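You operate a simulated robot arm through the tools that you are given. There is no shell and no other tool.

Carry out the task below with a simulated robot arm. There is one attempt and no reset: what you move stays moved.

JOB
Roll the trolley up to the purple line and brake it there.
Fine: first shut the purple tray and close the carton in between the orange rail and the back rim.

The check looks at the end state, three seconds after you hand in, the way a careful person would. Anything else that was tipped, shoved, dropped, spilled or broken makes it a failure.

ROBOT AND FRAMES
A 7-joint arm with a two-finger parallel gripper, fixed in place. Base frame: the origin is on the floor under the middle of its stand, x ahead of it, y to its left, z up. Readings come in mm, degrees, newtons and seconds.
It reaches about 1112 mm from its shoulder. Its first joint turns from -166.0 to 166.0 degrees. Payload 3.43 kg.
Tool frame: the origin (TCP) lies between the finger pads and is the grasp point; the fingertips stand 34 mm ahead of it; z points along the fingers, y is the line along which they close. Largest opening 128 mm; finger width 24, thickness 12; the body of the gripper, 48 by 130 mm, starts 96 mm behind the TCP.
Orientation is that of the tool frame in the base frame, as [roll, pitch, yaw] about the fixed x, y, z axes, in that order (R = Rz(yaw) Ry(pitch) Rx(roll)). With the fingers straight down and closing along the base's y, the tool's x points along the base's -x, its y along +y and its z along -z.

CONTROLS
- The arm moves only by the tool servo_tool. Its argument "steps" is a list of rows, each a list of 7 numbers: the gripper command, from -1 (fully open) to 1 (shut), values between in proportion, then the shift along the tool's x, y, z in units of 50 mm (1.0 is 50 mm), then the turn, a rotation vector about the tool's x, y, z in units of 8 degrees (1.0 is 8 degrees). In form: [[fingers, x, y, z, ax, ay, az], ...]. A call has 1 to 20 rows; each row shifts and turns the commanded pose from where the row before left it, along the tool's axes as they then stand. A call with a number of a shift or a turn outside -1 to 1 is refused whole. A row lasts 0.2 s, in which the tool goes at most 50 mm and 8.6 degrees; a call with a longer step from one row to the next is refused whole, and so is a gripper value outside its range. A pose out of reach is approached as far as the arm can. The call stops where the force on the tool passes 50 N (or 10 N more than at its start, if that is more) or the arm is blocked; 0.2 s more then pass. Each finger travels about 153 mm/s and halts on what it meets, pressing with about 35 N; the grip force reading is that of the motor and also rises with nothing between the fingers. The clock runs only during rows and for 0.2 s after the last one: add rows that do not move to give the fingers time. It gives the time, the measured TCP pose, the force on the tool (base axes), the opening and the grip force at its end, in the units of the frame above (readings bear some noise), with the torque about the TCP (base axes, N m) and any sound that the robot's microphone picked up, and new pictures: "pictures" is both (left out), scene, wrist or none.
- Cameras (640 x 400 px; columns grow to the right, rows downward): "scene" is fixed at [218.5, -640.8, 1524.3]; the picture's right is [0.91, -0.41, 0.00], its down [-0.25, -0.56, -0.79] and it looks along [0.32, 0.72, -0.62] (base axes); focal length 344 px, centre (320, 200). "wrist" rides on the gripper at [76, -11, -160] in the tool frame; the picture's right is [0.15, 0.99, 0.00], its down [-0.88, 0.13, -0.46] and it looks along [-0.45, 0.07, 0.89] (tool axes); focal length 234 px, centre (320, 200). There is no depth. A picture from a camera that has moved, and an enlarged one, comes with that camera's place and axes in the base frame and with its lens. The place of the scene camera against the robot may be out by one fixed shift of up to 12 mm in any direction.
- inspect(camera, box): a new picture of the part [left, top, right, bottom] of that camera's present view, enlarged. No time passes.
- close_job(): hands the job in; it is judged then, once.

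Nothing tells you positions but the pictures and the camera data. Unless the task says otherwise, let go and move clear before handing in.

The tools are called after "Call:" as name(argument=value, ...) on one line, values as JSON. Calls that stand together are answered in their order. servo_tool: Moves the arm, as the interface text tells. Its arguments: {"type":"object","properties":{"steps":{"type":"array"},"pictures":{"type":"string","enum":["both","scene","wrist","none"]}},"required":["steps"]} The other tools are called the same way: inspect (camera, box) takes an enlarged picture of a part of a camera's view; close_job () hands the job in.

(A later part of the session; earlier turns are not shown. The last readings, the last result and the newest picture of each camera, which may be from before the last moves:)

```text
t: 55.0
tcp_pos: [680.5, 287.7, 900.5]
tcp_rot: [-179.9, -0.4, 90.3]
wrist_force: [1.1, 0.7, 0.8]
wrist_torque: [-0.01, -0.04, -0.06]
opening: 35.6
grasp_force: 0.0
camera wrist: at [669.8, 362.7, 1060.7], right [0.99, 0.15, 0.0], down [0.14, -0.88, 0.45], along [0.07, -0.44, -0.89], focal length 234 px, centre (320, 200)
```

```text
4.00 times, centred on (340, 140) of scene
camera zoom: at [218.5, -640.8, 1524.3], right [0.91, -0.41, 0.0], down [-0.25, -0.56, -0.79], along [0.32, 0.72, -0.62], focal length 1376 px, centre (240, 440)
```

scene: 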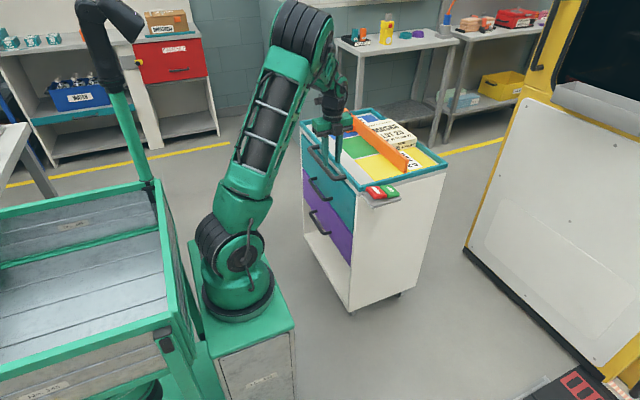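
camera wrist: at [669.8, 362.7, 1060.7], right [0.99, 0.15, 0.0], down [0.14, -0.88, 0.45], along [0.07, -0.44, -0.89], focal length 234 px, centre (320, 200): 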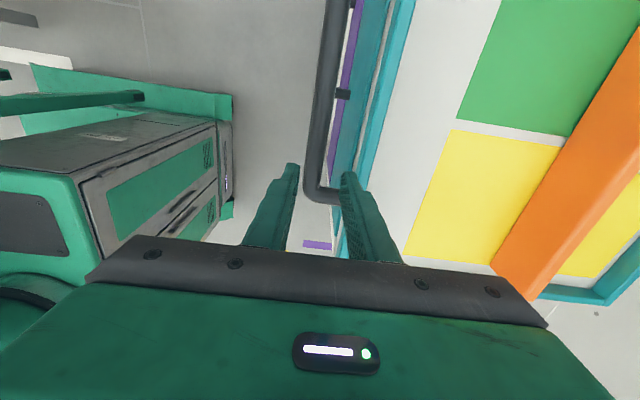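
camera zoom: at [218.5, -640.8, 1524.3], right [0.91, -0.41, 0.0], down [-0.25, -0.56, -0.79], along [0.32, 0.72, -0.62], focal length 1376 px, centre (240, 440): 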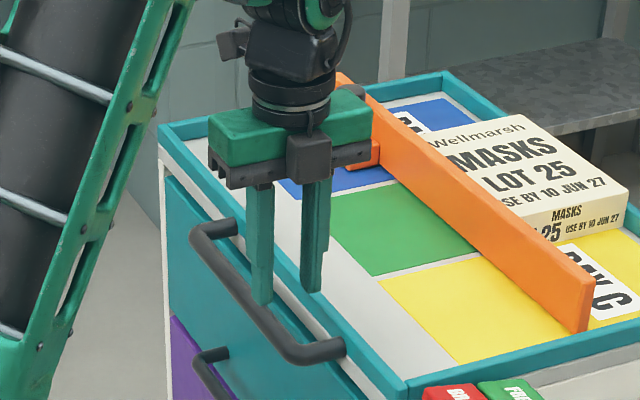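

The bar is about 3 mm to the robot's side of centre and at z ≈ 820. I'll shift slightly and descend around it.

Call:
servo_tool(steps=[[0.44, 0, -0.07, 0.4, 0, 0, 0], [0.44, 0, 0, 0.4, 0, 0, 0], [0.44, 0, 0, 0.3, 0, 0, 0], [0.44, 0, 0, 0.3, 0, 0, 0], [0.44, 0, 0, 0, 0, 0, 0]], pictures="both")

Call:
inspect(camera="wrist", box=[220, 90, 420, 290])

Call:
inspect(camera="scene", box=[290, 110, 390, 210])

```text
t: 56.1
tcp_pos: [678.4, 289.2, 828.8]
tcp_rot: [179.9, -0.4, 90.3]
wrist_force: [0.0, -0.5, -0.3]
wrist_torque: [-0.01, -0.01, -0.01]
opening: 36.0
grasp_force: 0.0
camera wrist: at [666.5, 364.0, 990.5], right [0.99, 0.15, 0.0], down [0.14, -0.88, 0.45], along [0.07, -0.44, -0.89], focal length 234 px, centre (320, 200)
```

scene: 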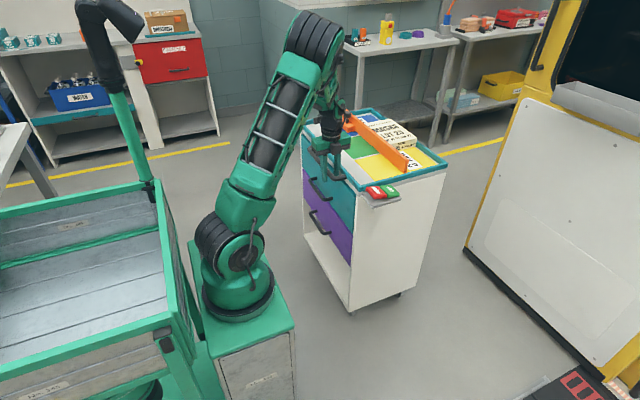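
wrist: 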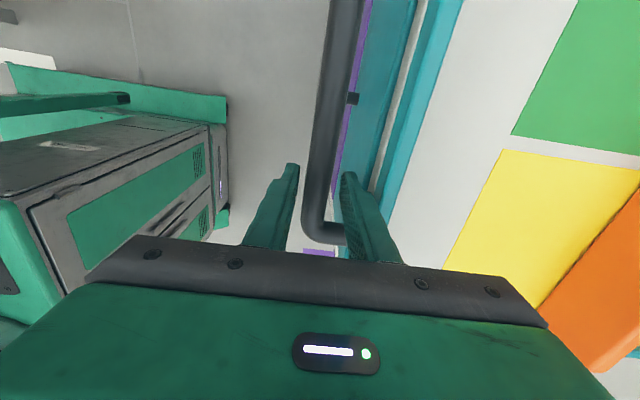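

```text
2.00 times, centred on (320, 190) of wrist
camera zoom: at [666.5, 364.0, 990.5], right [0.99, 0.15, 0.0], down [0.14, -0.88, 0.45], along [0.07, -0.44, -0.89], focal length 468 px, centre (320, 220)
```

zoom: 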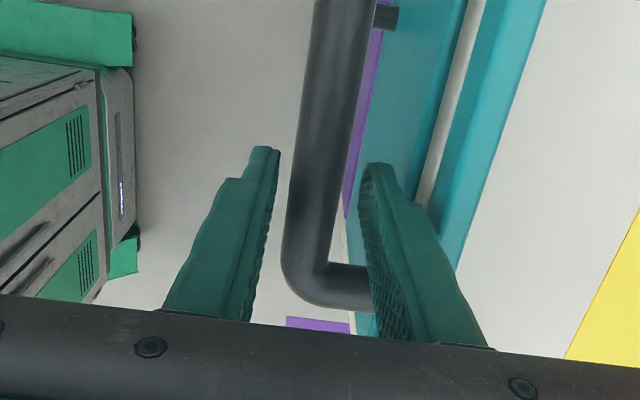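

```text
4.00 times, centred on (340, 160) of scene
camera zoom: at [218.5, -640.8, 1524.3], right [0.91, -0.41, 0.0], down [-0.25, -0.56, -0.79], along [0.32, 0.72, -0.62], focal length 1376 px, centre (240, 360)
```

zoom: 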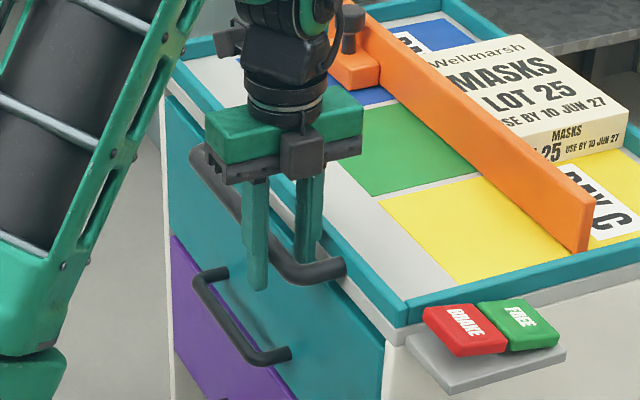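

The fingers straddle the bar. I'll close the grip.

Call:
servo_tool(steps=[[0.7, 0, 0, 0, 0, 0, 0], [1, 0, 0, 0, 0, 0, 0], [1, 0, 0, 0, 0, 0, 0]], pictures="both")

```text
t: 57.0
tcp_pos: [674.9, 290.2, 829.7]
tcp_rot: [-179.9, -0.5, 90.6]
wrist_force: [-26.2, -3.1, -3.6]
wrist_torque: [-0.17, 0.2, -0.87]
opening: 19.8
grasp_force: 44.6
camera wrist: at [664.6, 364.2, 990.4], right [0.99, 0.15, 0.0], down [0.14, -0.88, 0.45], along [0.07, -0.44, -0.89], focal length 234 px, centre (320, 200)
```

scene: 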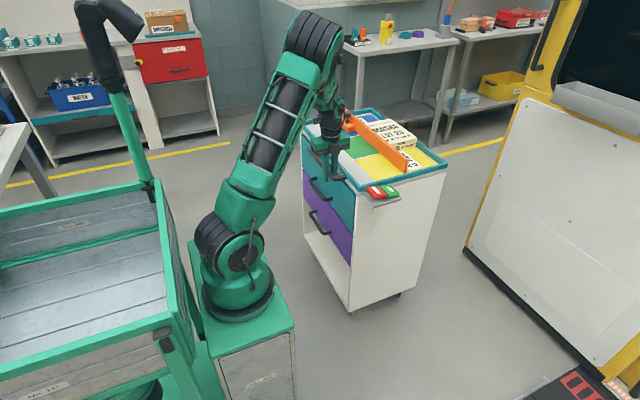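
wrist: 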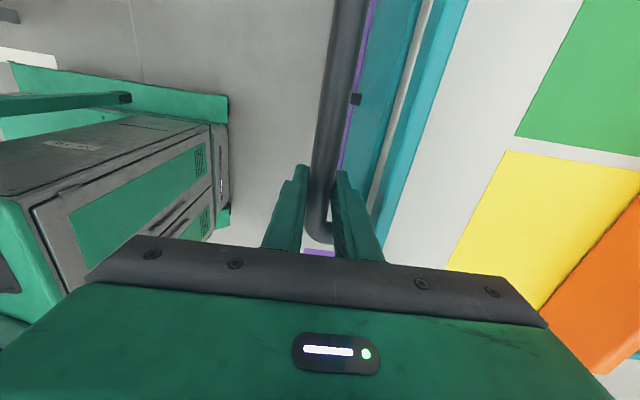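

The bar is gripped at 19.8 mm. I'll relieve the small side load and test a short pull toward -y.

Call:
servo_tool(steps=[[1, 0, -0.07, 0, 0, 0, 0], [1, -0.05, 0, 0, 0, 0, 0], [1, -0.08, 0, 0, 0, 0, 0], [1, -0.1, 0, 0, 0, 0, 0], [1, -0.1, 0, 0, 0, 0, 0], [1, 0, 0, 0, 0, 0, 0]], pictures="both")

```text
t: 58.4
tcp_pos: [675.7, 272.2, 829.6]
tcp_rot: [179.9, -0.5, 90.4]
wrist_force: [1.2, -2.6, -12.5]
wrist_torque: [0.6, -0.02, -0.42]
opening: 19.9
grasp_force: 45.3
camera wrist: at [664.2, 346.5, 990.5], right [0.99, 0.15, 0.0], down [0.13, -0.88, 0.45], along [0.07, -0.44, -0.89], focal length 234 px, centre (320, 200)
```

scene: 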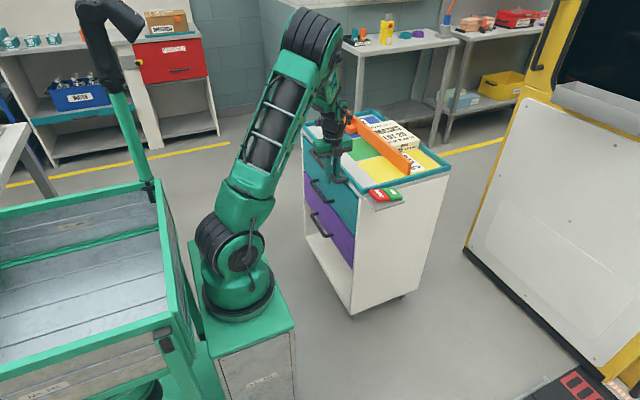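
wrist: 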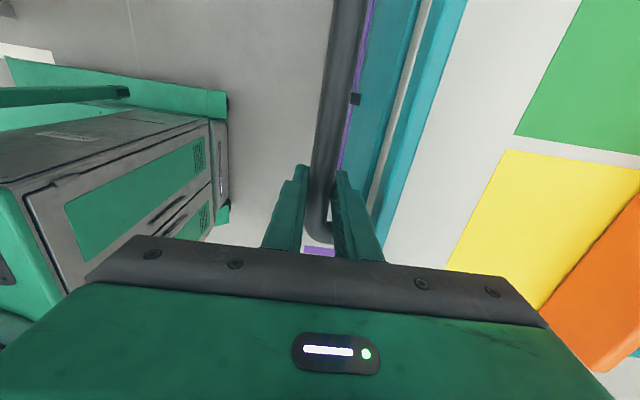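

The trolley follows straight with almost no resistance. I'll now roll it about 250 mm along -y with a gentle ramp.

Call:
servo_tool(steps=[[1, -0.1, 0, 0.03, 0, 0, 0], [1, -0.15, 0, 0, 0, 0, 0], [1, -0.2, 0, 0, 0, 0, 0], [1, -0.25, 0, 0, 0, 0, 0], [1, -0.3, 0, 0, 0, 0, 0], [1, -0.3, 0, 0, 0, 0, 0], [1, -0.3, 0, 0, 0, 0, 0], [1, -0.3, 0, 0, 0, 0, 0], [1, -0.3, 0, 0, 0, 0, 0], [1, -0.3, 0, 0, 0, 0, 0], [1, -0.3, 0, 0, 0, 0, 0], [1, -0.3, 0, 0, 0, 0, 0], [1, -0.3, 0, 0, 0, 0, 0], [1, -0.25, 0, 0, 0, 0, 0], [1, -0.2, 0, 0, 0, 0, 0], [1, -0.15, 0, 0, 0, 0, 0], [1, -0.1, 0, 0, 0, 0, 0], [1, -0.05, 0, 0, 0, 0, 0], [1, 0, 0, 0, 0, 0, 0], [1, 0, 0, 0, 0, 0, 0]], pictures="both")

```text
t: 62.5
tcp_pos: [676.2, 66.8, 826.8]
tcp_rot: [-180.0, -0.4, 90.3]
wrist_force: [5.9, 2.5, 17.9]
wrist_torque: [0.45, -0.08, -0.55]
opening: 19.5
grasp_force: 45.5
camera wrist: at [664.2, 139.6, 987.4], right [0.99, 0.15, 0.0], down [0.14, -0.88, 0.45], along [0.07, -0.44, -0.89], focal length 234 px, centre (320, 200)
```

scene: 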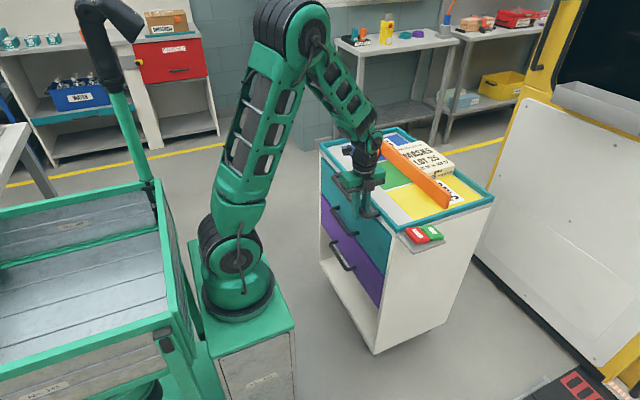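
wrist: 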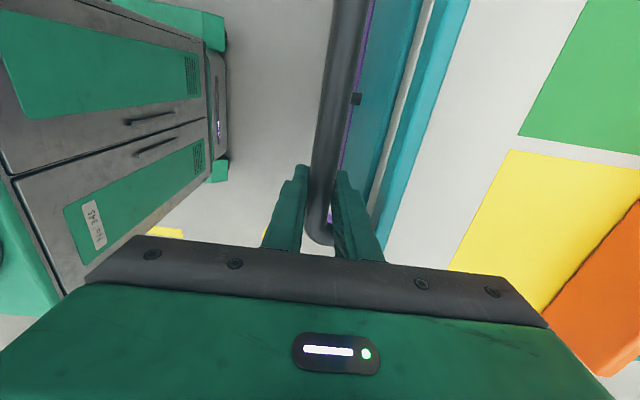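

The roll is straight and the load is still in place. I'll continue another 250 mm.

Call:
servo_tool(steps=[[1, -0.1, 0, -0.03, 0, 0, 0], [1, -0.15, 0, 0, 0, 0, 0], [1, -0.2, 0, 0, 0, 0, 0], [1, -0.25, 0, 0, 0, 0, 0], [1, -0.3, 0, 0, 0, 0, 0], [1, -0.3, 0, 0, 0, 0, 0], [1, -0.3, 0, 0, 0, 0, 0], [1, -0.3, 0, 0, 0, 0, 0], [1, -0.3, 0, 0, 0, 0, 0], [1, -0.3, 0, 0, 0, 0, 0], [1, -0.3, 0, 0, 0, 0, 0], [1, -0.3, 0, 0, 0, 0, 0], [1, -0.3, 0, 0, 0, 0, 0], [1, -0.3, 0, 0, 0, 0, 0], [1, -0.25, 0, 0, 0, 0, 0], [1, -0.2, 0, 0, 0, 0, 0], [1, -0.15, 0, 0, 0, 0, 0], [1, -0.1, 0, 0, 0, 0, 0], [1, -0.05, 0, 0, 0, 0, 0], [1, 0, 0, 0, 0, 0, 0]], pictures="both")

```text
t: 66.8
tcp_pos: [676.3, -158.1, 826.1]
tcp_rot: [-179.9, -0.5, 90.3]
wrist_force: [-35.5, 1.7, 9.3]
wrist_torque: [-0.45, 0.08, -0.39]
opening: 19.9
grasp_force: 44.9
camera wrist: at [664.6, -83.4, 987.7], right [0.99, 0.15, 0.0], down [0.14, -0.88, 0.45], along [0.07, -0.44, -0.89], focal length 234 px, centre (320, 200)
```

scene: 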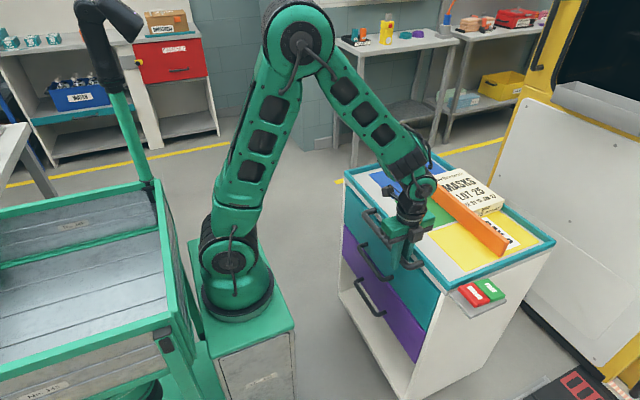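
wrist: 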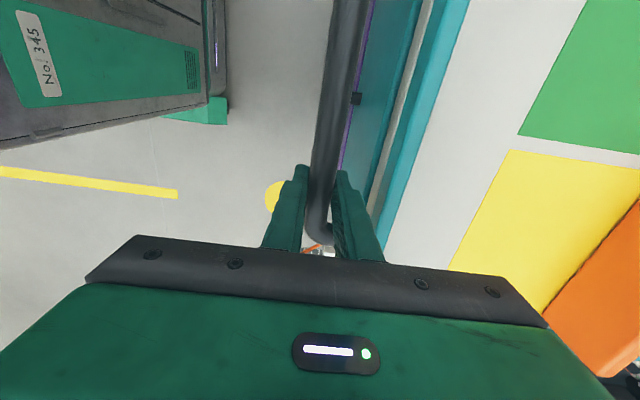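

The leading face should now be near y ≈ -293. I'll relieve the side load and roll another 100 mm.

Call:
servo_tool(steps=[[1, 0, -0.08, 0, 0, 0, 0], [1, -0.1, 0, 0, 0, 0, 0], [1, -0.15, 0, 0, 0, 0, 0], [1, -0.2, 0, 0, 0, 0, 0], [1, -0.25, 0, 0, 0, 0, 0], [1, -0.3, 0, 0, 0, 0, 0], [1, -0.3, 0, 0, 0, 0, 0], [1, -0.25, 0, 0, 0, 0, 0], [1, -0.2, 0, 0, 0, 0, 0], [1, -0.15, 0, 0, 0, 0, 0], [1, -0.1, 0, 0, 0, 0, 0], [1, 0, 0, 0, 0, 0, 0], [1, 0, 0, 0, 0, 0, 0]], pictures="both")

```text
t: 68.4
tcp_pos: [675.9, -216.2, 835.6]
tcp_rot: [178.0, -0.8, 91.6]
wrist_force: [73.1, 5.8, -19.2]
wrist_torque: [-1.14, -0.61, -1.15]
opening: 20.5
grasp_force: 44.7
stopped in row 8: the force on the tool passed its limit at 58 N (the readings are from after the stop); the commanded pose is now the measured one
camera wrist: at [656.4, -143.5, 996.5], right [0.98, 0.17, 0.04], down [0.14, -0.88, 0.45], along [0.11, -0.44, -0.89], focal length 234 px, centre (320, 200)
```

scene: 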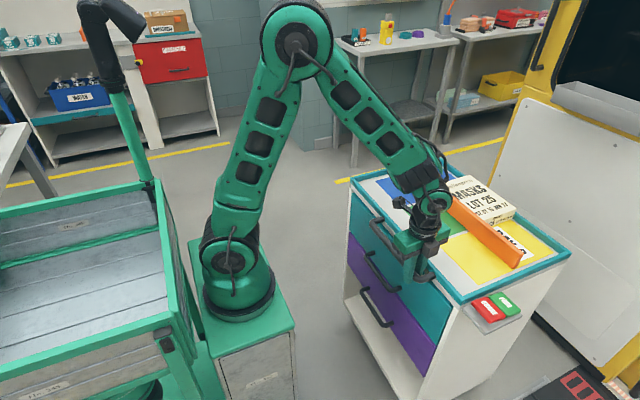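
wrist: 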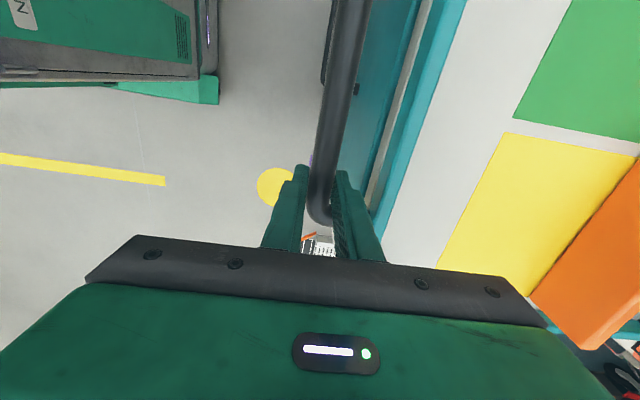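

The arm stopped on a sideways force, possibly a wrist joint limit while gripping. I'll hold still and read the force again.

Call:
servo_tool(steps=[[1, 0, 0, 0, 0, 0, 0]], pictures="none")

Call:
inspect(camera="scene", box=[330, 130, 580, 400])

```text
t: 68.8
tcp_pos: [674.9, -215.2, 835.7]
tcp_rot: [178.0, -0.8, 91.7]
wrist_force: [80.5, 17.1, -4.2]
wrist_torque: [-0.23, -0.84, -0.97]
opening: 20.2
grasp_force: 44.9
```

```text
1.48 times, centred on (455, 265) of scene
camera zoom: at [218.5, -640.8, 1524.3], right [0.91, -0.41, 0.0], down [-0.25, -0.56, -0.79], along [0.32, 0.72, -0.62], focal length 510 px, centre (120, 104)
```

zoom: 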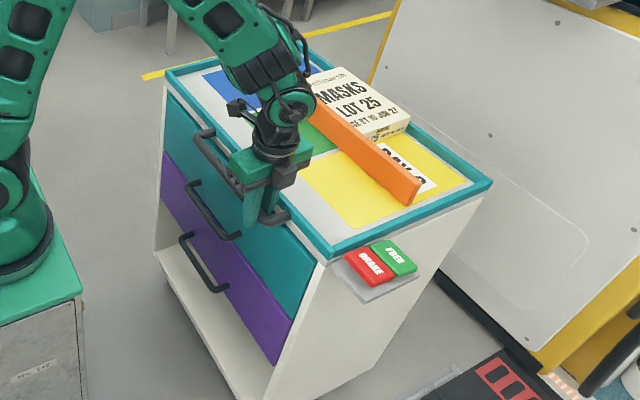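

The arm is pulling sideways on the handle with about 80 N. I'll relieve that in small +x steps before anything else.

Call:
servo_tool(steps=[[1, 0, 0.06, 0, 0, 0, 0], [1, 0, 0.06, 0, 0, 0, 0], [1, 0, 0, 0, 0, 0, 0]], pictures="none")

```text
t: 69.6
tcp_pos: [675.8, -215.7, 834.9]
tcp_rot: [178.6, -0.9, 91.5]
wrist_force: [46.3, 19.0, 34.2]
wrist_torque: [0.49, -0.71, -0.87]
opening: 20.1
grasp_force: 45.0
```

Call:
servo_tool(steps=[[1, 0.02, 0.06, -0.04, 0, 0, 0], [1, 0.02, 0.05, -0.04, 0, 0, 0], [1, 0, 0, 0, 0, 0, 0]], pictures="both")

```text
t: 70.4
tcp_pos: [676.2, -216.1, 835.8]
tcp_rot: [179.4, -0.8, 90.9]
wrist_force: [22.9, -6.3, -24.7]
wrist_torque: [-0.8, -0.3, -0.86]
opening: 19.9
grasp_force: 45.4
camera wrist: at [661.8, -143.8, 996.8], right [0.99, 0.16, 0.01], down [0.14, -0.89, 0.44], along [0.08, -0.43, -0.9], focal length 234 px, centre (320, 200)
```

scene: 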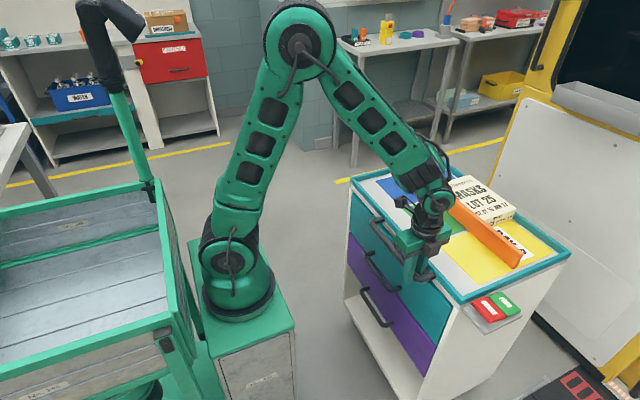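
wrist: 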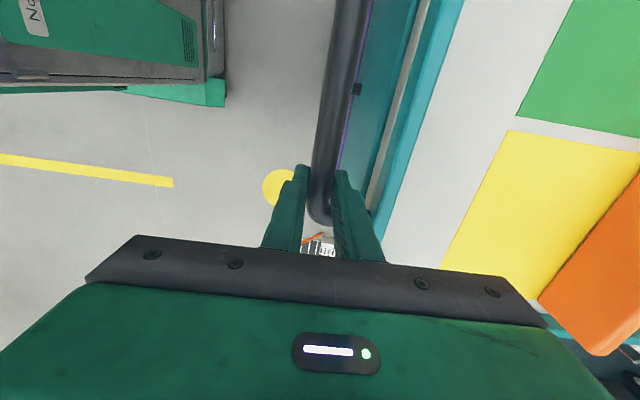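

The load came from a drift of the arm's own tracking in x, not from the trolley. I'll continue in short steps with x compensation and check the force each time.

Call:
servo_tool(steps=[[1, 0, 0.05, 0.05, 0, 0, 0], [1, -0.06, 0.02, 0, 0, 0, 0], [1, -0.1, 0.02, 0, 0, 0, 0], [1, -0.1, 0.02, 0, 0, 0, 0], [1, -0.06, 0.01, 0, 0, 0, 0], [1, 0, 0, 0, 0, 0, 0]], pictures="none")

```text
t: 71.3
tcp_pos: [674.2, -216.6, 843.7]
tcp_rot: [178.2, -1.3, 92.0]
wrist_force: [59.0, 5.9, -17.3]
wrist_torque: [-0.74, -1.02, -1.13]
opening: 20.3
grasp_force: 44.9
stopped in row 4: the force on the tool passed its limit at 58 N (the readings are from after the stop); the commanded pose is now the measured one
```

The arm itself is at its limit in this wrist posture, because the trolley has not moved and the force is all sideways. I'll relieve the load, let go of the bar, and rise to change posture.

Call:
servo_tool(steps=[[1, 0.02, 0.06, 0, 0, 0, 0], [1, 0.02, 0.06, 0, 0, 0, 0], [1, 0, 0, 0, 0, 0, 0]], pictures="none")

```text
t: 72.1
tcp_pos: [675.0, -216.4, 843.2]
tcp_rot: [178.8, -1.3, 91.6]
wrist_force: [35.3, 2.7, 25.6]
wrist_torque: [0.01, -0.79, -1.06]
opening: 20.1
grasp_force: 44.8
```

Call:
servo_tool(steps=[[1, 0, 0.06, -0.04, 0, 0, 0], [1, 0, 0.04, -0.02, 0, 0, 0], [1, 0, 0, 0, 0, 0, 0]], pictures="none")

```text
t: 72.9
tcp_pos: [675.2, -216.2, 842.8]
tcp_rot: [179.5, -1.6, 91.3]
wrist_force: [5.2, -4.5, -9.3]
wrist_torque: [-1.42, -0.02, -1.25]
opening: 20.1
grasp_force: 45.0
```

The load is nearly gone. I'll open slightly and rise straight up.

Call:
servo_tool(steps=[[0.6, 0, 0, 0, 0, 0, 0], [0.44, 0, 0, 0, 0, 0, 0], [0.44, 0, 0, 0, 0, 0, 0]], pictures="both")

```text
t: 73.7
tcp_pos: [677.4, -214.5, 844.3]
tcp_rot: [179.2, -1.6, 91.6]
wrist_force: [0.6, 0.9, -0.6]
wrist_torque: [0.01, -0.01, -0.01]
opening: 35.7
grasp_force: 0.0
camera wrist: at [661.8, -145.1, 1007.2], right [0.98, 0.17, 0.02], down [0.15, -0.89, 0.43], along [0.09, -0.42, -0.9], focal length 234 px, centre (320, 200)
```

scene: 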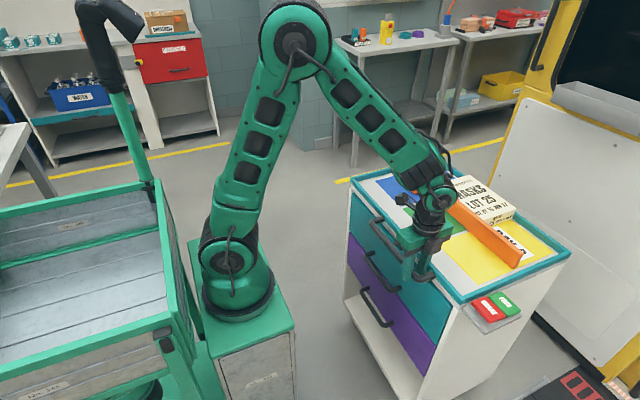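
wrist: 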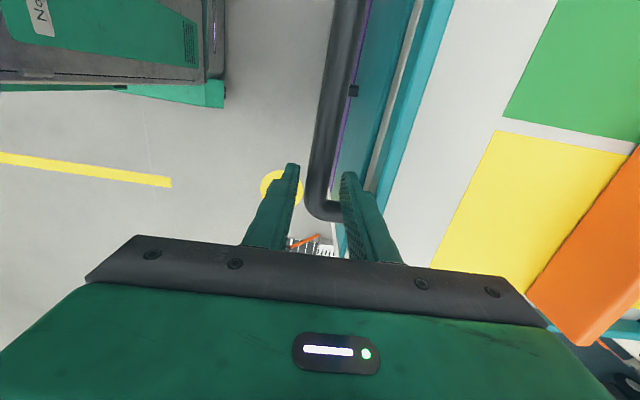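

Call:
servo_tool(steps=[[0.44, 0, 0, -0.5, 0, 0, 0], [0.44, 0, 0, -1, 0, 0, 0], [0.44, 0, 0, -1, 0, 0, 0], [0.44, 0, 0, -1, 0, 0, 0], [0.44, 0, 0, 0, 0, 0, -0.95], [0.44, 0, 0, 0, 0, 0, -0.95], [0.44, 0, 0, 0, 0, 0, -0.95], [0.44, 0, 0, 0, 0, 0, -0.95], [0.44, 0, 0, 0, 0, 0, -0.95], [0.44, 0, 0, 0, 0, 0, -0.95], [0.44, 0, 0, 0, 0, 0, -0.95], [0.44, 0, 0, 0, 0, 0, -0.95], [0.44, 0, 0, 0, 0, 0, -0.95], [0.44, 0, 0, 0, 0, 0, -0.95], [0.44, 0, 0, 0, 0, 0, -0.95], [0.44, 0, 0, 0, 0, 0, -0.6], [0.44, 0, 0, 0, 0, 0, 0], [0.44, 0, 0, 0, 0, 0, 0]], pictures="both")

```text
t: 77.5
tcp_pos: [674.9, -219.4, 1020.1]
tcp_rot: [178.5, 0.8, -179.7]
wrist_force: [1.1, -0.4, 0.1]
wrist_torque: [0.0, 0.02, -0.02]
opening: 35.9
grasp_force: 0.0
camera wrist: at [597.4, -236.5, 1178.8], right [-0.15, 0.99, 0.03], down [0.87, 0.12, 0.47], along [0.46, 0.09, -0.88], focal length 234 px, centre (320, 200)
```

scene: 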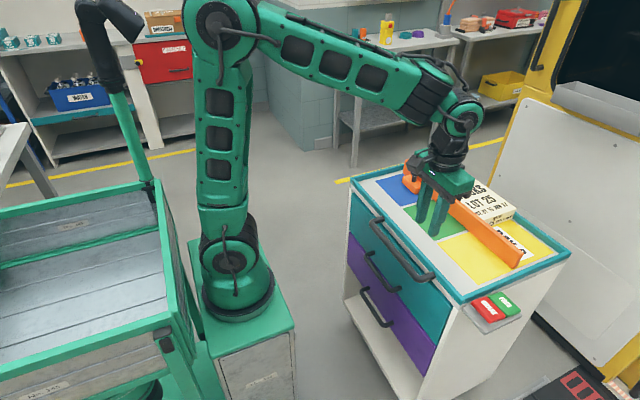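
wrist: 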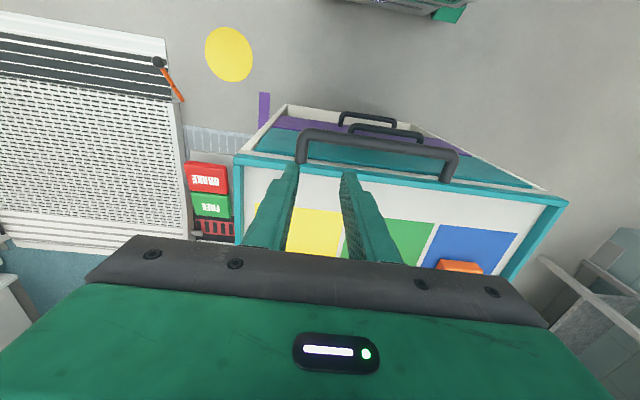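

In this posture the arm moves freely. I'll shift toward the line so I can see the trolley's leading face and the line together.

Call:
servo_tool(steps=[[0.44, 0, -0.95, -0.3, 0, 0, 0], [0.44, 0, -0.95, -0.3, 0, 0, 0], [0.44, 0, -0.95, -0.3, 0, 0, 0], [0.44, 0, -0.95, -0.3, 0, 0, 0], [0.44, 0, 0, 0, 0, 0, 0], [0.44, 0, 0, 0, 0, 0, 0]], pictures="both")

Call:
inspect(camera="wrist", box=[220, 60, 420, 260])

```text
t: 78.9
tcp_pos: [673.9, -411.8, 1074.9]
tcp_rot: [178.3, 0.8, 179.9]
wrist_force: [-0.3, -0.4, 0.1]
wrist_torque: [-0.01, -0.01, 0.02]
opening: 35.8
grasp_force: 0.1
camera wrist: at [596.4, -428.2, 1233.7], right [-0.15, 0.99, 0.02], down [0.87, 0.12, 0.47], along [0.46, 0.09, -0.88], focal length 234 px, centre (320, 200)
```

scene: 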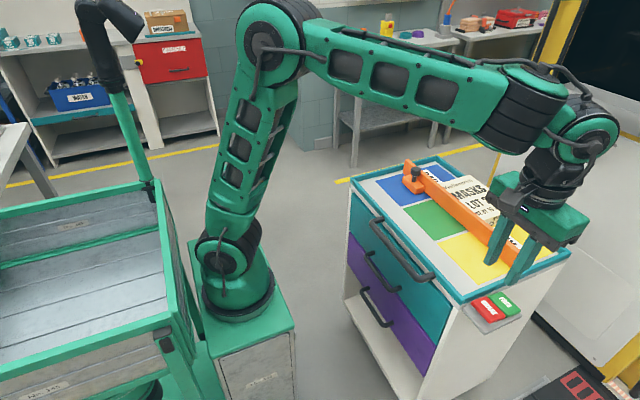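
wrist: 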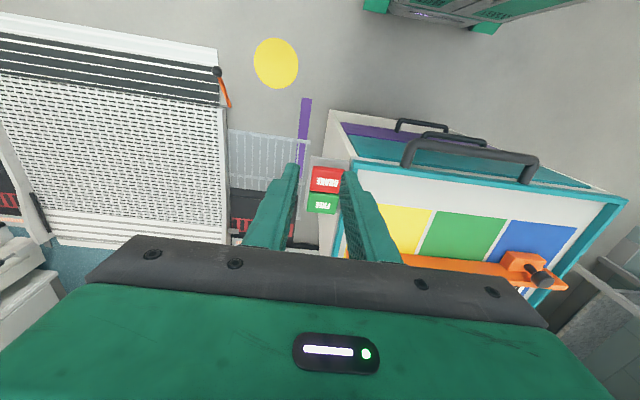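

```text
2.00 times, centred on (320, 160) of wrist
camera zoom: at [596.4, -428.2, 1233.7], right [-0.15, 0.99, 0.02], down [0.87, 0.12, 0.47], along [0.46, 0.09, -0.88], focal length 468 px, centre (320, 280)
```

zoom: 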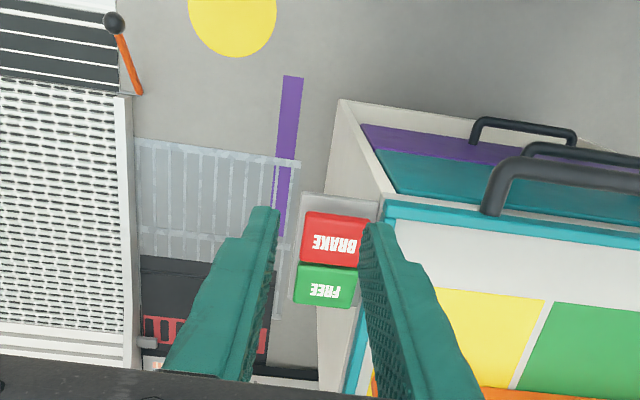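

The leading face is at about y ≈ -341 and the line spans about -424 to -471, so roughly 90 mm remain. I'll push from the far (+y) side in this comfortable posture and move over there now.

Call:
servo_tool(steps=[[1, -0.3, 0.93, 0, 0, 0, 0], [1, -0.3, 0.93, 0, 0, 0, 0], [1, -0.3, 0.93, 0, 0, 0, 0], [1, -0.3, 0.93, 0, 0, 0, 0], [1, -0.3, 0.93, 0, 0, 0, 0], [1, -0.3, 0.93, 0, 0, 0, 0], [1, -0.3, 0.93, 0, 0, 0, 0], [1, -0.3, 0.93, 0, 0, 0, 0], [1, -0.3, 0.93, 0, 0, 0, 0], [1, -0.3, 0.93, 0, 0, 0, 0], [1, -0.3, 0.93, 0, 0, 0, 0], [1, -0.3, 0.93, 0, 0, 0, 0], [1, -0.3, 0.93, 0, 0, 0, 0], [1, -0.3, 0.93, 0, 0, 0, 0], [1, -0.3, 0.93, 0, 0, 0, 0], [1, 0, 0, 0, 0, 0, 0], [1, 0, 0, 0, 0, 0, 0]], pictures="both")

Call:
inspect(camera="wrist", box=[100, 60, 420, 260])

```text
t: 82.5
tcp_pos: [899.3, 285.7, 1096.6]
tcp_rot: [178.3, 0.8, -179.9]
wrist_force: [0.1, 0.2, 0.6]
wrist_torque: [-0.01, -0.01, 0.01]
opening: 0.0
grasp_force: 33.2
camera wrist: at [821.0, 269.7, 1255.4], right [-0.15, 0.99, 0.02], down [0.87, 0.12, 0.47], along [0.46, 0.09, -0.88], focal length 234 px, centre (320, 200)
```

scene: 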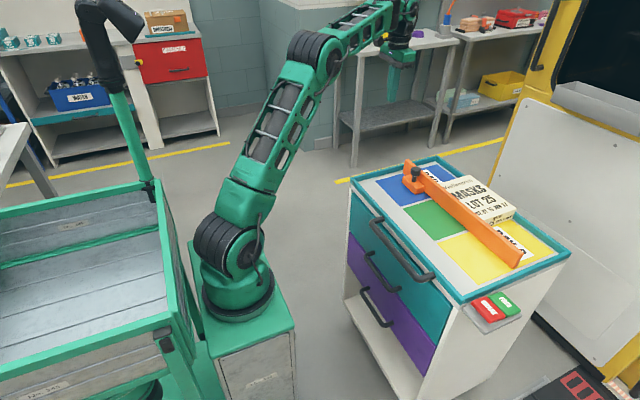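
wrist: 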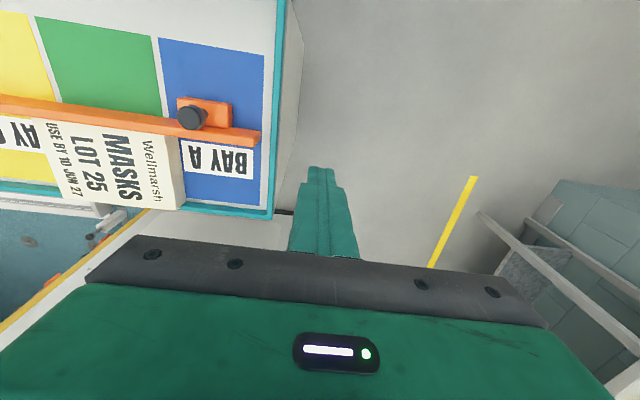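

```text
2.00 times, centred on (260, 160) of wrist
camera zoom: at [821.0, 269.7, 1255.4], right [-0.15, 0.99, 0.02], down [0.87, 0.12, 0.47], along [0.46, 0.09, -0.88], focal length 468 px, centre (440, 280)
```

zoom: 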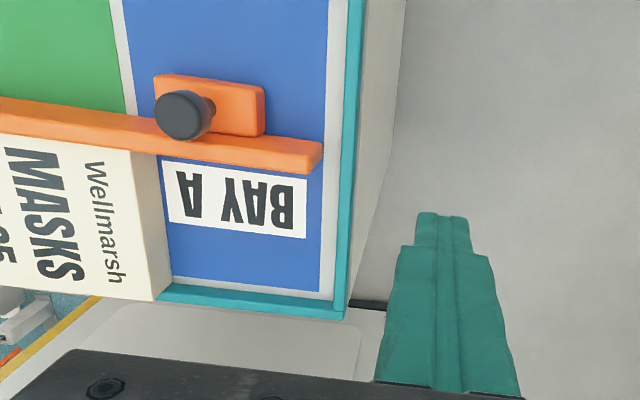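

Everything on top is still in place, and the far rim face is at y ≈ 222. I'll descend beside it at y ≈ 285.

Call:
servo_tool(steps=[[1, 0, 0, 1, 0, 0, 0], [1, 0, 0, 1, 0, 0, 0], [1, 0, 0, 1, 0, 0, 0], [1, 0, 0, 1, 0, 0, 0], [1, 0, 0, 1, 0, 0, 0], [1, 0, 0, 0.8, 0, 0, 0], [1, 0, 0, 0, 0, 0, 0], [1, 0, 0, 0, 0, 0, 0]], pictures="both")

Call:
inspect(camera="wrist", box=[140, 80, 400, 260])

```text
t: 84.3
tcp_pos: [902.1, 292.9, 807.1]
tcp_rot: [178.4, 0.8, 180.0]
wrist_force: [0.5, -0.1, 0.8]
wrist_torque: [0.02, 0.02, 0.0]
opening: 0.0
grasp_force: 32.5
camera wrist: at [824.3, 277.0, 965.9], right [-0.15, 0.99, 0.02], down [0.87, 0.12, 0.47], along [0.46, 0.09, -0.88], focal length 234 px, centre (320, 200)
```

scene: 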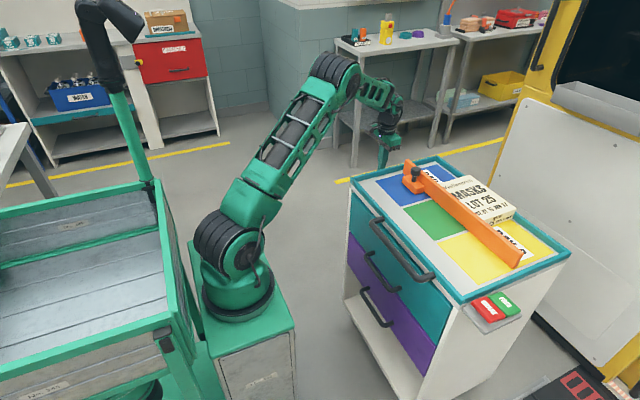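
wrist: 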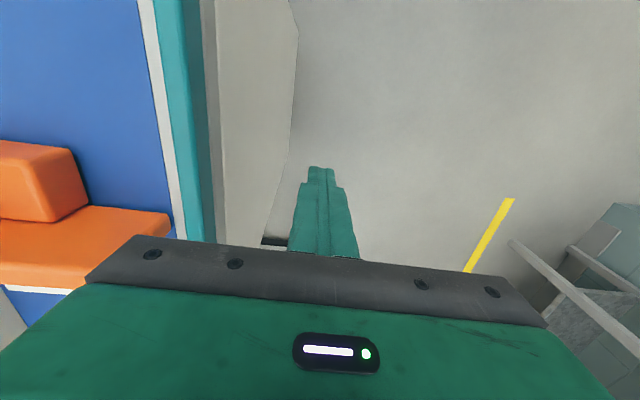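

```text
2.22 times, centred on (270, 170) of wrist
camera zoom: at [824.3, 277.0, 965.9], right [-0.15, 0.99, 0.02], down [0.87, 0.12, 0.47], along [0.46, 0.09, -0.88], focal length 520 px, centre (431, 267)
```

zoom: 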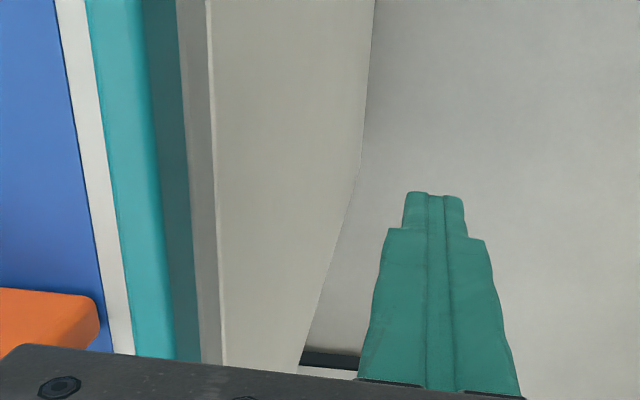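

Call:
servo_tool(steps=[[1, 0, -0.4, 0, 0, 0, 0], [1, 0, -0.4, 0, 0, 0, 0], [1, 0, -0.1, 0, 0, 0, 0], [1, 0, -0.1, 0, 0, 0, 0], [1, 0, -0.1, 0, 0, 0, 0], [1, 0, 0, 0, 0, 0, 0]], pictures="wrist")

```text
t: 85.7
tcp_pos: [902.1, 237.3, 804.7]
tcp_rot: [178.4, 0.8, 179.9]
wrist_force: [0.4, 0.4, -0.1]
wrist_torque: [0.01, 0.01, 0.0]
opening: 0.0
grasp_force: 33.3
camera wrist: at [824.7, 222.3, 964.7], right [-0.15, 0.99, 0.02], down [0.87, 0.12, 0.47], along [0.46, 0.09, -0.88], focal length 234 px, centre (320, 200)
```

wrist: 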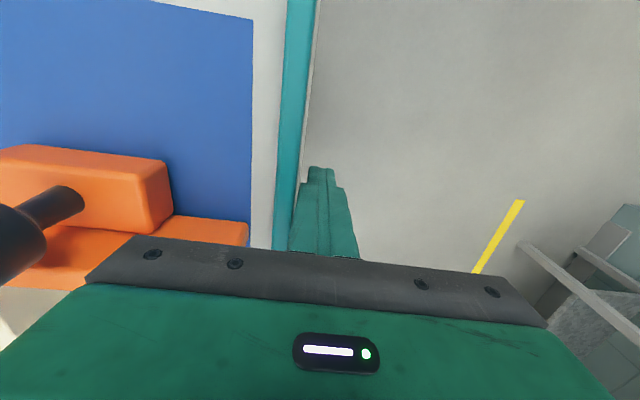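

Call:
servo_tool(steps=[[1, 0, -0.06, 0, 0, 0, 0], [1, 0, -0.06, 0, 0, 0, 0], [1, 0, -0.06, 0, 0, 0, 0], [1, 0, -0.06, 0, 0, 0, 0], [1, 0, 0, 0, 0, 0, 0]], pictures="wrist")

```text
t: 86.7
tcp_pos: [891.8, 237.1, 818.6]
tcp_rot: [177.8, 1.9, -179.3]
wrist_force: [0.7, 4.2, -0.6]
wrist_torque: [-0.41, 0.09, 0.02]
opening: 0.1
grasp_force: 33.0
stopped in row 4: the force on the tool passed its limit at 54 N (the readings are from after the stop); the commanded pose is now the measured one
camera wrist: at [811.3, 218.1, 976.2], right [-0.16, 0.99, 0.03], down [0.86, 0.13, 0.49], along [0.48, 0.11, -0.87], focal length 234 px, centre (320, 200)
```

wrist: 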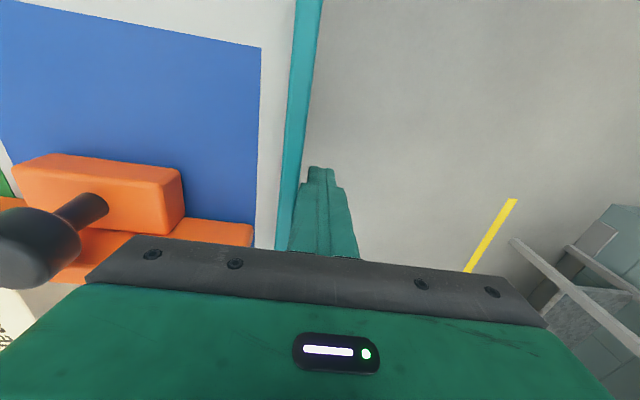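

Even a 50 N push does not move the trolley, so something is holding it. I'll check the brake rocker and the floor around the wheels.

Call:
inspect(camera="scene", box=[450, 260, 550, 340])

Call:
inspect(camera="scene", box=[340, 260, 540, 400])

Call:
inspect(camera="scene", box=[500, 300, 640, 400])

```text
5.00 times, centred on (500, 300) of scene
camera zoom: at [218.5, -640.8, 1524.3], right [0.91, -0.41, 0.0], down [-0.25, -0.56, -0.79], along [0.32, 0.72, -0.62], focal length 1721 px, centre (-580, -300)
```

zoom: 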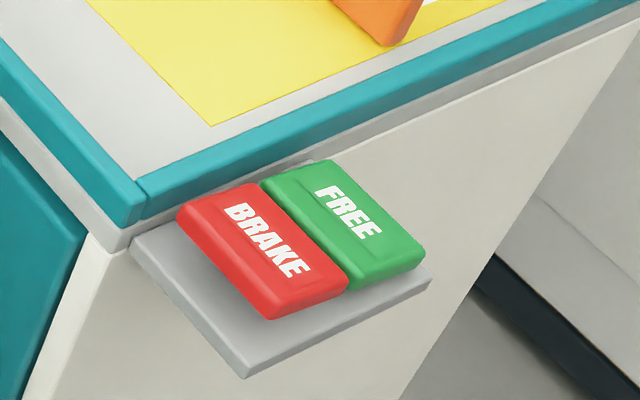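

```text
2.86 times, centred on (440, 330) of scene
camera zoom: at [218.5, -640.8, 1524.3], right [0.91, -0.41, 0.0], down [-0.25, -0.56, -0.79], along [0.32, 0.72, -0.62], focal length 983 px, centre (-23, -171)
```

zoom: 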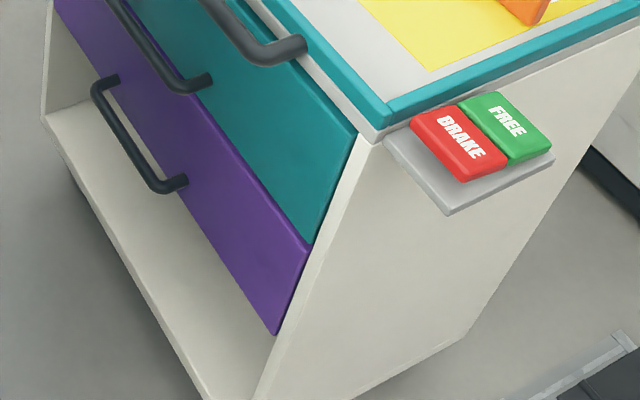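

```text
4.00 times, centred on (570, 350) of scene
camera zoom: at [218.5, -640.8, 1524.3], right [0.91, -0.41, 0.0], down [-0.25, -0.56, -0.79], along [0.32, 0.72, -0.62], focal length 1376 px, centre (-680, -400)
```

zoom: 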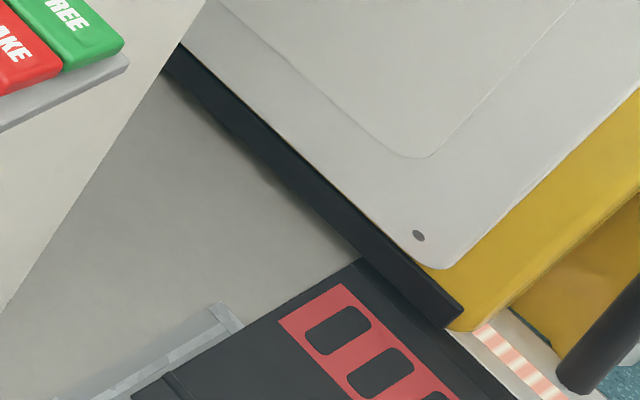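

FREE is still down, so something else blocks the roll. I'll retreat from this side and go look low along the floor between the trolley and the line.

Call:
servo_tool(steps=[[1, 0, 0.5, 0, 0, 0, 0], [1, 0, 0.5, 0, 0, 0, 0], [1, 0, 0, -1, 0, 0, 0], [1, 0, 0, -1, 0, 0, 0], [1, 0, 0, -1, 0, 0, 0], [1, 0, 0, -1, 0, 0, 0], [1, 0, 0, -1, 0, 0, 0], [1, 0.5, -0.8, 0, 0, 0, 0], [1, 0.5, -0.8, 0, 0, 0, 0], [1, 0.5, -0.8, 0, 0, 0, 0], [1, 0.5, -0.8, 0, 0, 0, 0], [1, 0.5, -0.8, 0, 0, 0, 0], [1, 0.5, -0.8, 0, 0, 0, 0], [1, 0.5, -0.8, 0, 0, 0, 0], [1, 0.5, -0.8, 0, 0, 0, 0], [1, 0.5, -0.8, 0, 0, 0, 0], [1, 0, 0, 0, 0, 0, 0]], pictures="both")

```text
t: 90.3
tcp_pos: [662.8, -85.9, 1049.8]
tcp_rot: [177.9, 1.8, -179.4]
wrist_force: [0.4, -0.7, -0.5]
wrist_torque: [0.0, 0.01, -0.04]
opening: 0.0
grasp_force: 32.9
camera wrist: at [582.5, -104.5, 1207.3], right [-0.16, 0.99, 0.03], down [0.86, 0.12, 0.49], along [0.48, 0.1, -0.87], focal length 234 px, centre (320, 200)
```

scene: 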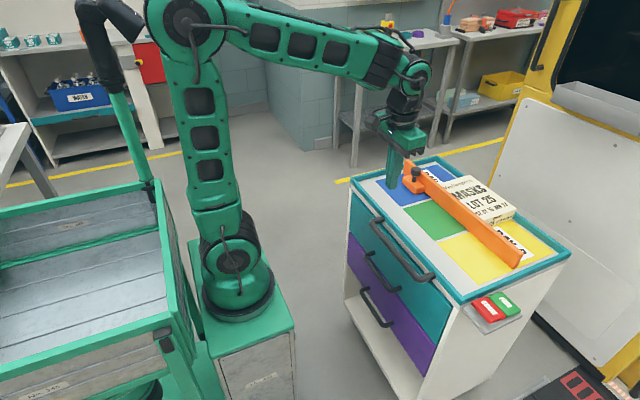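
wrist: 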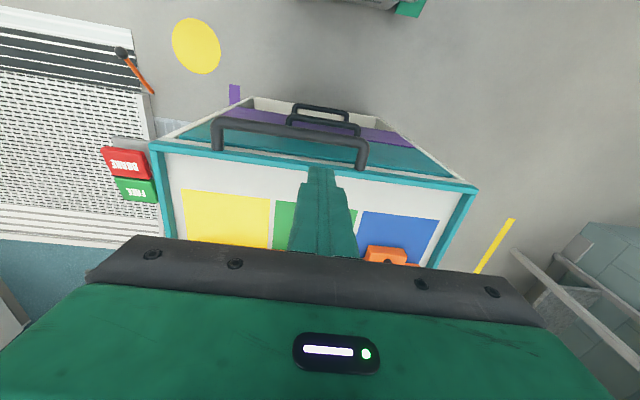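

Call:
servo_tool(steps=[[1, 0.318, -0.876, 0, 0.26, 0, 0], [1, 0.318, -0.876, 0, 0, 0, 0], [1, 0.318, -0.876, 0, 0, 0, 0], [1, 0.318, -0.876, 0, 0, 0, 0], [1, 0.318, -0.876, 0, 0, 0, 0], [1, 0.318, -0.876, 0, 0, 0, 0], [1, 0.318, -0.876, 0, 0, 0, 0], [1, 0.318, -0.876, 0, 0, 0, 0], [1, 0.318, -0.876, 0, 0, 0, 0], [1, 0, 0, 0, 0, -1, 0], [1, 0, 0, 0, 0, -1, 0], [1, 0, 0, 0, 0, -1, 0], [1, 0, 0, 0, 0, -1, 0], [1, 0, 0, 0, 0, 0, 0], [1, 0, 0, 0, 0, 0, 0]], pictures="both")

```text
t: 93.5
tcp_pos: [524.8, -481.8, 1044.1]
tcp_rot: [-179.9, 33.8, -179.2]
wrist_force: [0.4, -0.1, 0.3]
wrist_torque: [0.03, 0.03, -0.06]
opening: 0.0
grasp_force: 33.1
camera wrist: at [373.3, -495.0, 1135.5], right [-0.13, 0.99, -0.08], down [0.48, 0.14, 0.87], along [0.87, 0.08, -0.49], focal length 234 px, centre (320, 200)
```

scene: 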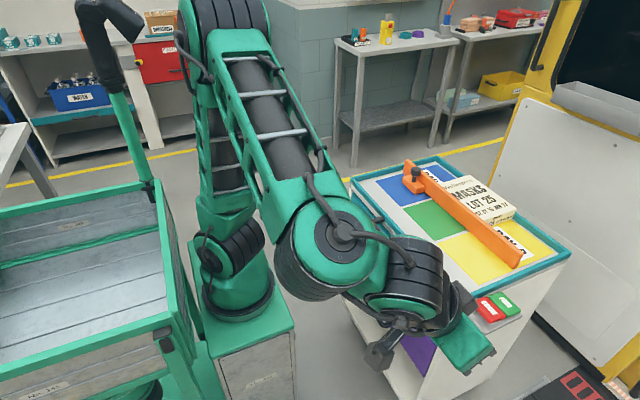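
wrist: 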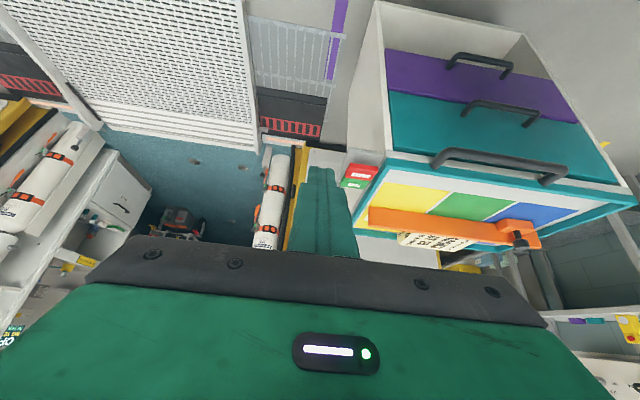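

Call:
servo_tool(steps=[[1, 0.556, 0, 0.831, 0, 0, 0], [1, 0.556, 0, 0.831, 0, 0, 0], [1, 0.556, 0, 0.831, 0, 0, 0], [1, 0.556, 0, 0.831, 0, 0, 0], [1, 0.556, 0, 0.831, 0, 0, 0], [1, 0.556, 0, 0.831, 0, 0, 0], [1, 0.556, 0, 0.831, 0, 0, 0], [1, 0.556, 0, 0.831, 0, 0, 0], [1, 0.556, 0, 0.831, 0, 0, 0], [1, 0.556, 0, 0.831, 0, 0, 0], [1, 0, 0, 0, 0, 0, 0], [1, 0, 0, 0, 0, 0, 0]], pictures="both")

Call:
inspect(camera="wrist", box=[200, 0, 520, 240])

```text
t: 96.1
tcp_pos: [525.3, -481.8, 543.7]
tcp_rot: [-179.9, 33.8, -179.4]
wrist_force: [-0.7, 0.6, -0.5]
wrist_torque: [-0.02, 0.02, 0.03]
opening: 0.0
grasp_force: 33.2
camera wrist: at [374.1, -494.5, 635.7], right [-0.13, 0.99, -0.08], down [0.48, 0.14, 0.87], along [0.87, 0.08, -0.49], focal length 234 px, centre (320, 200)
```

scene: 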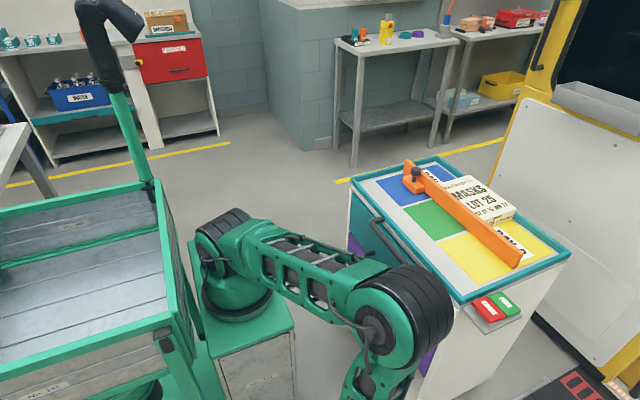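
wrist: 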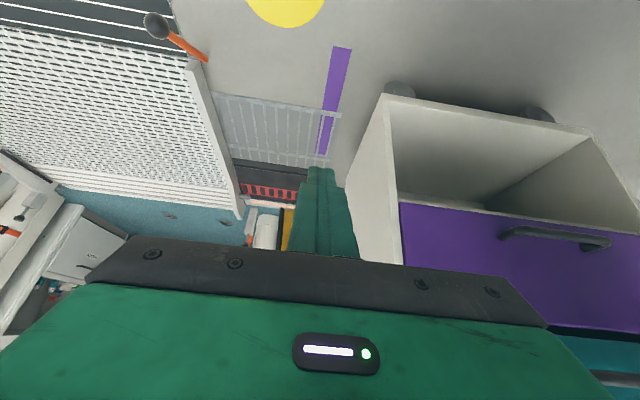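

```text
1.67 times, centred on (360, 120) of wrist
camera zoom: at [374.1, -494.5, 635.7], right [-0.13, 0.99, -0.08], down [0.48, 0.14, 0.87], along [0.87, 0.08, -0.49], focal length 390 px, centre (253, 333)
```

zoom: 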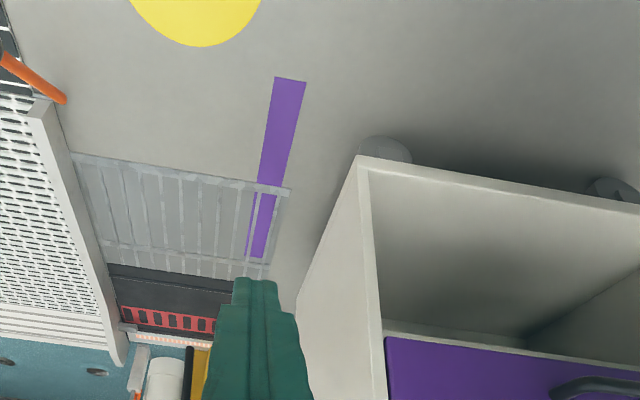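

No obstacle is obvious yet. I'll zoom in hard on the wheels and the strip of floor next to the trolley.

Call:
inspect(camera="wrist", box=[300, 60, 440, 200])

Call:
inspect(camera="wrist", box=[480, 70, 620, 170])

Call:
inspect(camera="wrist", box=[200, 60, 360, 200])

```text
2.86 times, centred on (370, 130) of wrist
camera zoom: at [374.1, -494.5, 635.7], right [-0.13, 0.99, -0.08], down [0.48, 0.14, 0.87], along [0.87, 0.08, -0.49], focal length 669 px, centre (177, 400)
```

zoom: 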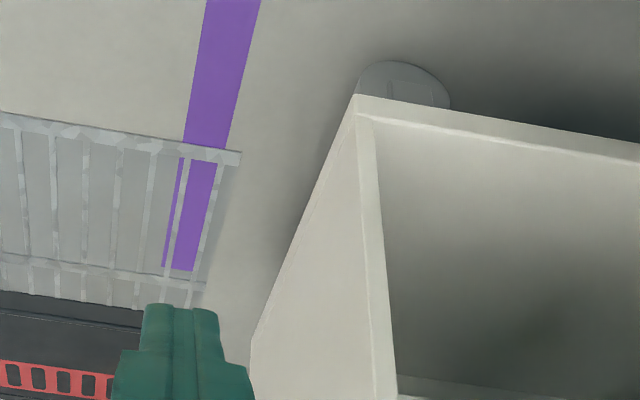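

```text
4.00 times, centred on (550, 120) of wrist
camera zoom: at [374.1, -494.5, 635.7], right [-0.13, 0.99, -0.08], down [0.48, 0.14, 0.87], along [0.87, 0.08, -0.49], focal length 937 px, centre (-600, 520)
```

zoom: 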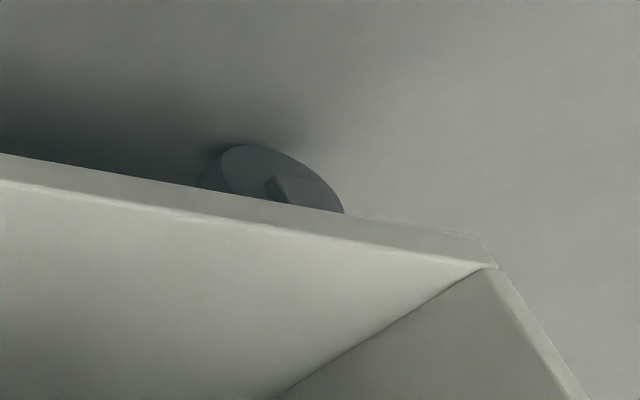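

```text
2.86 times, centred on (280, 130) of wrist
camera zoom: at [374.1, -494.5, 635.7], right [-0.13, 0.99, -0.08], down [0.48, 0.14, 0.87], along [0.87, 0.08, -0.49], focal length 669 px, centre (434, 400)
```

zoom: 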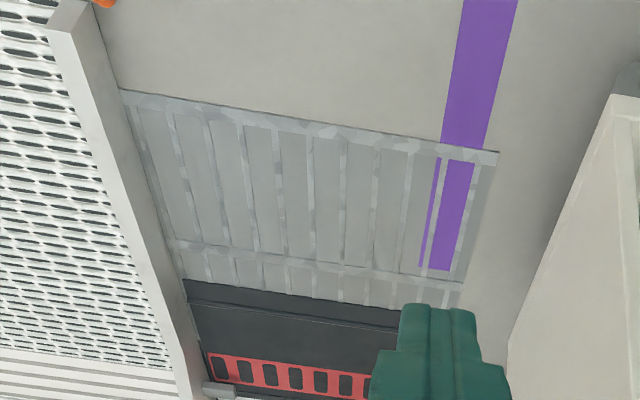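

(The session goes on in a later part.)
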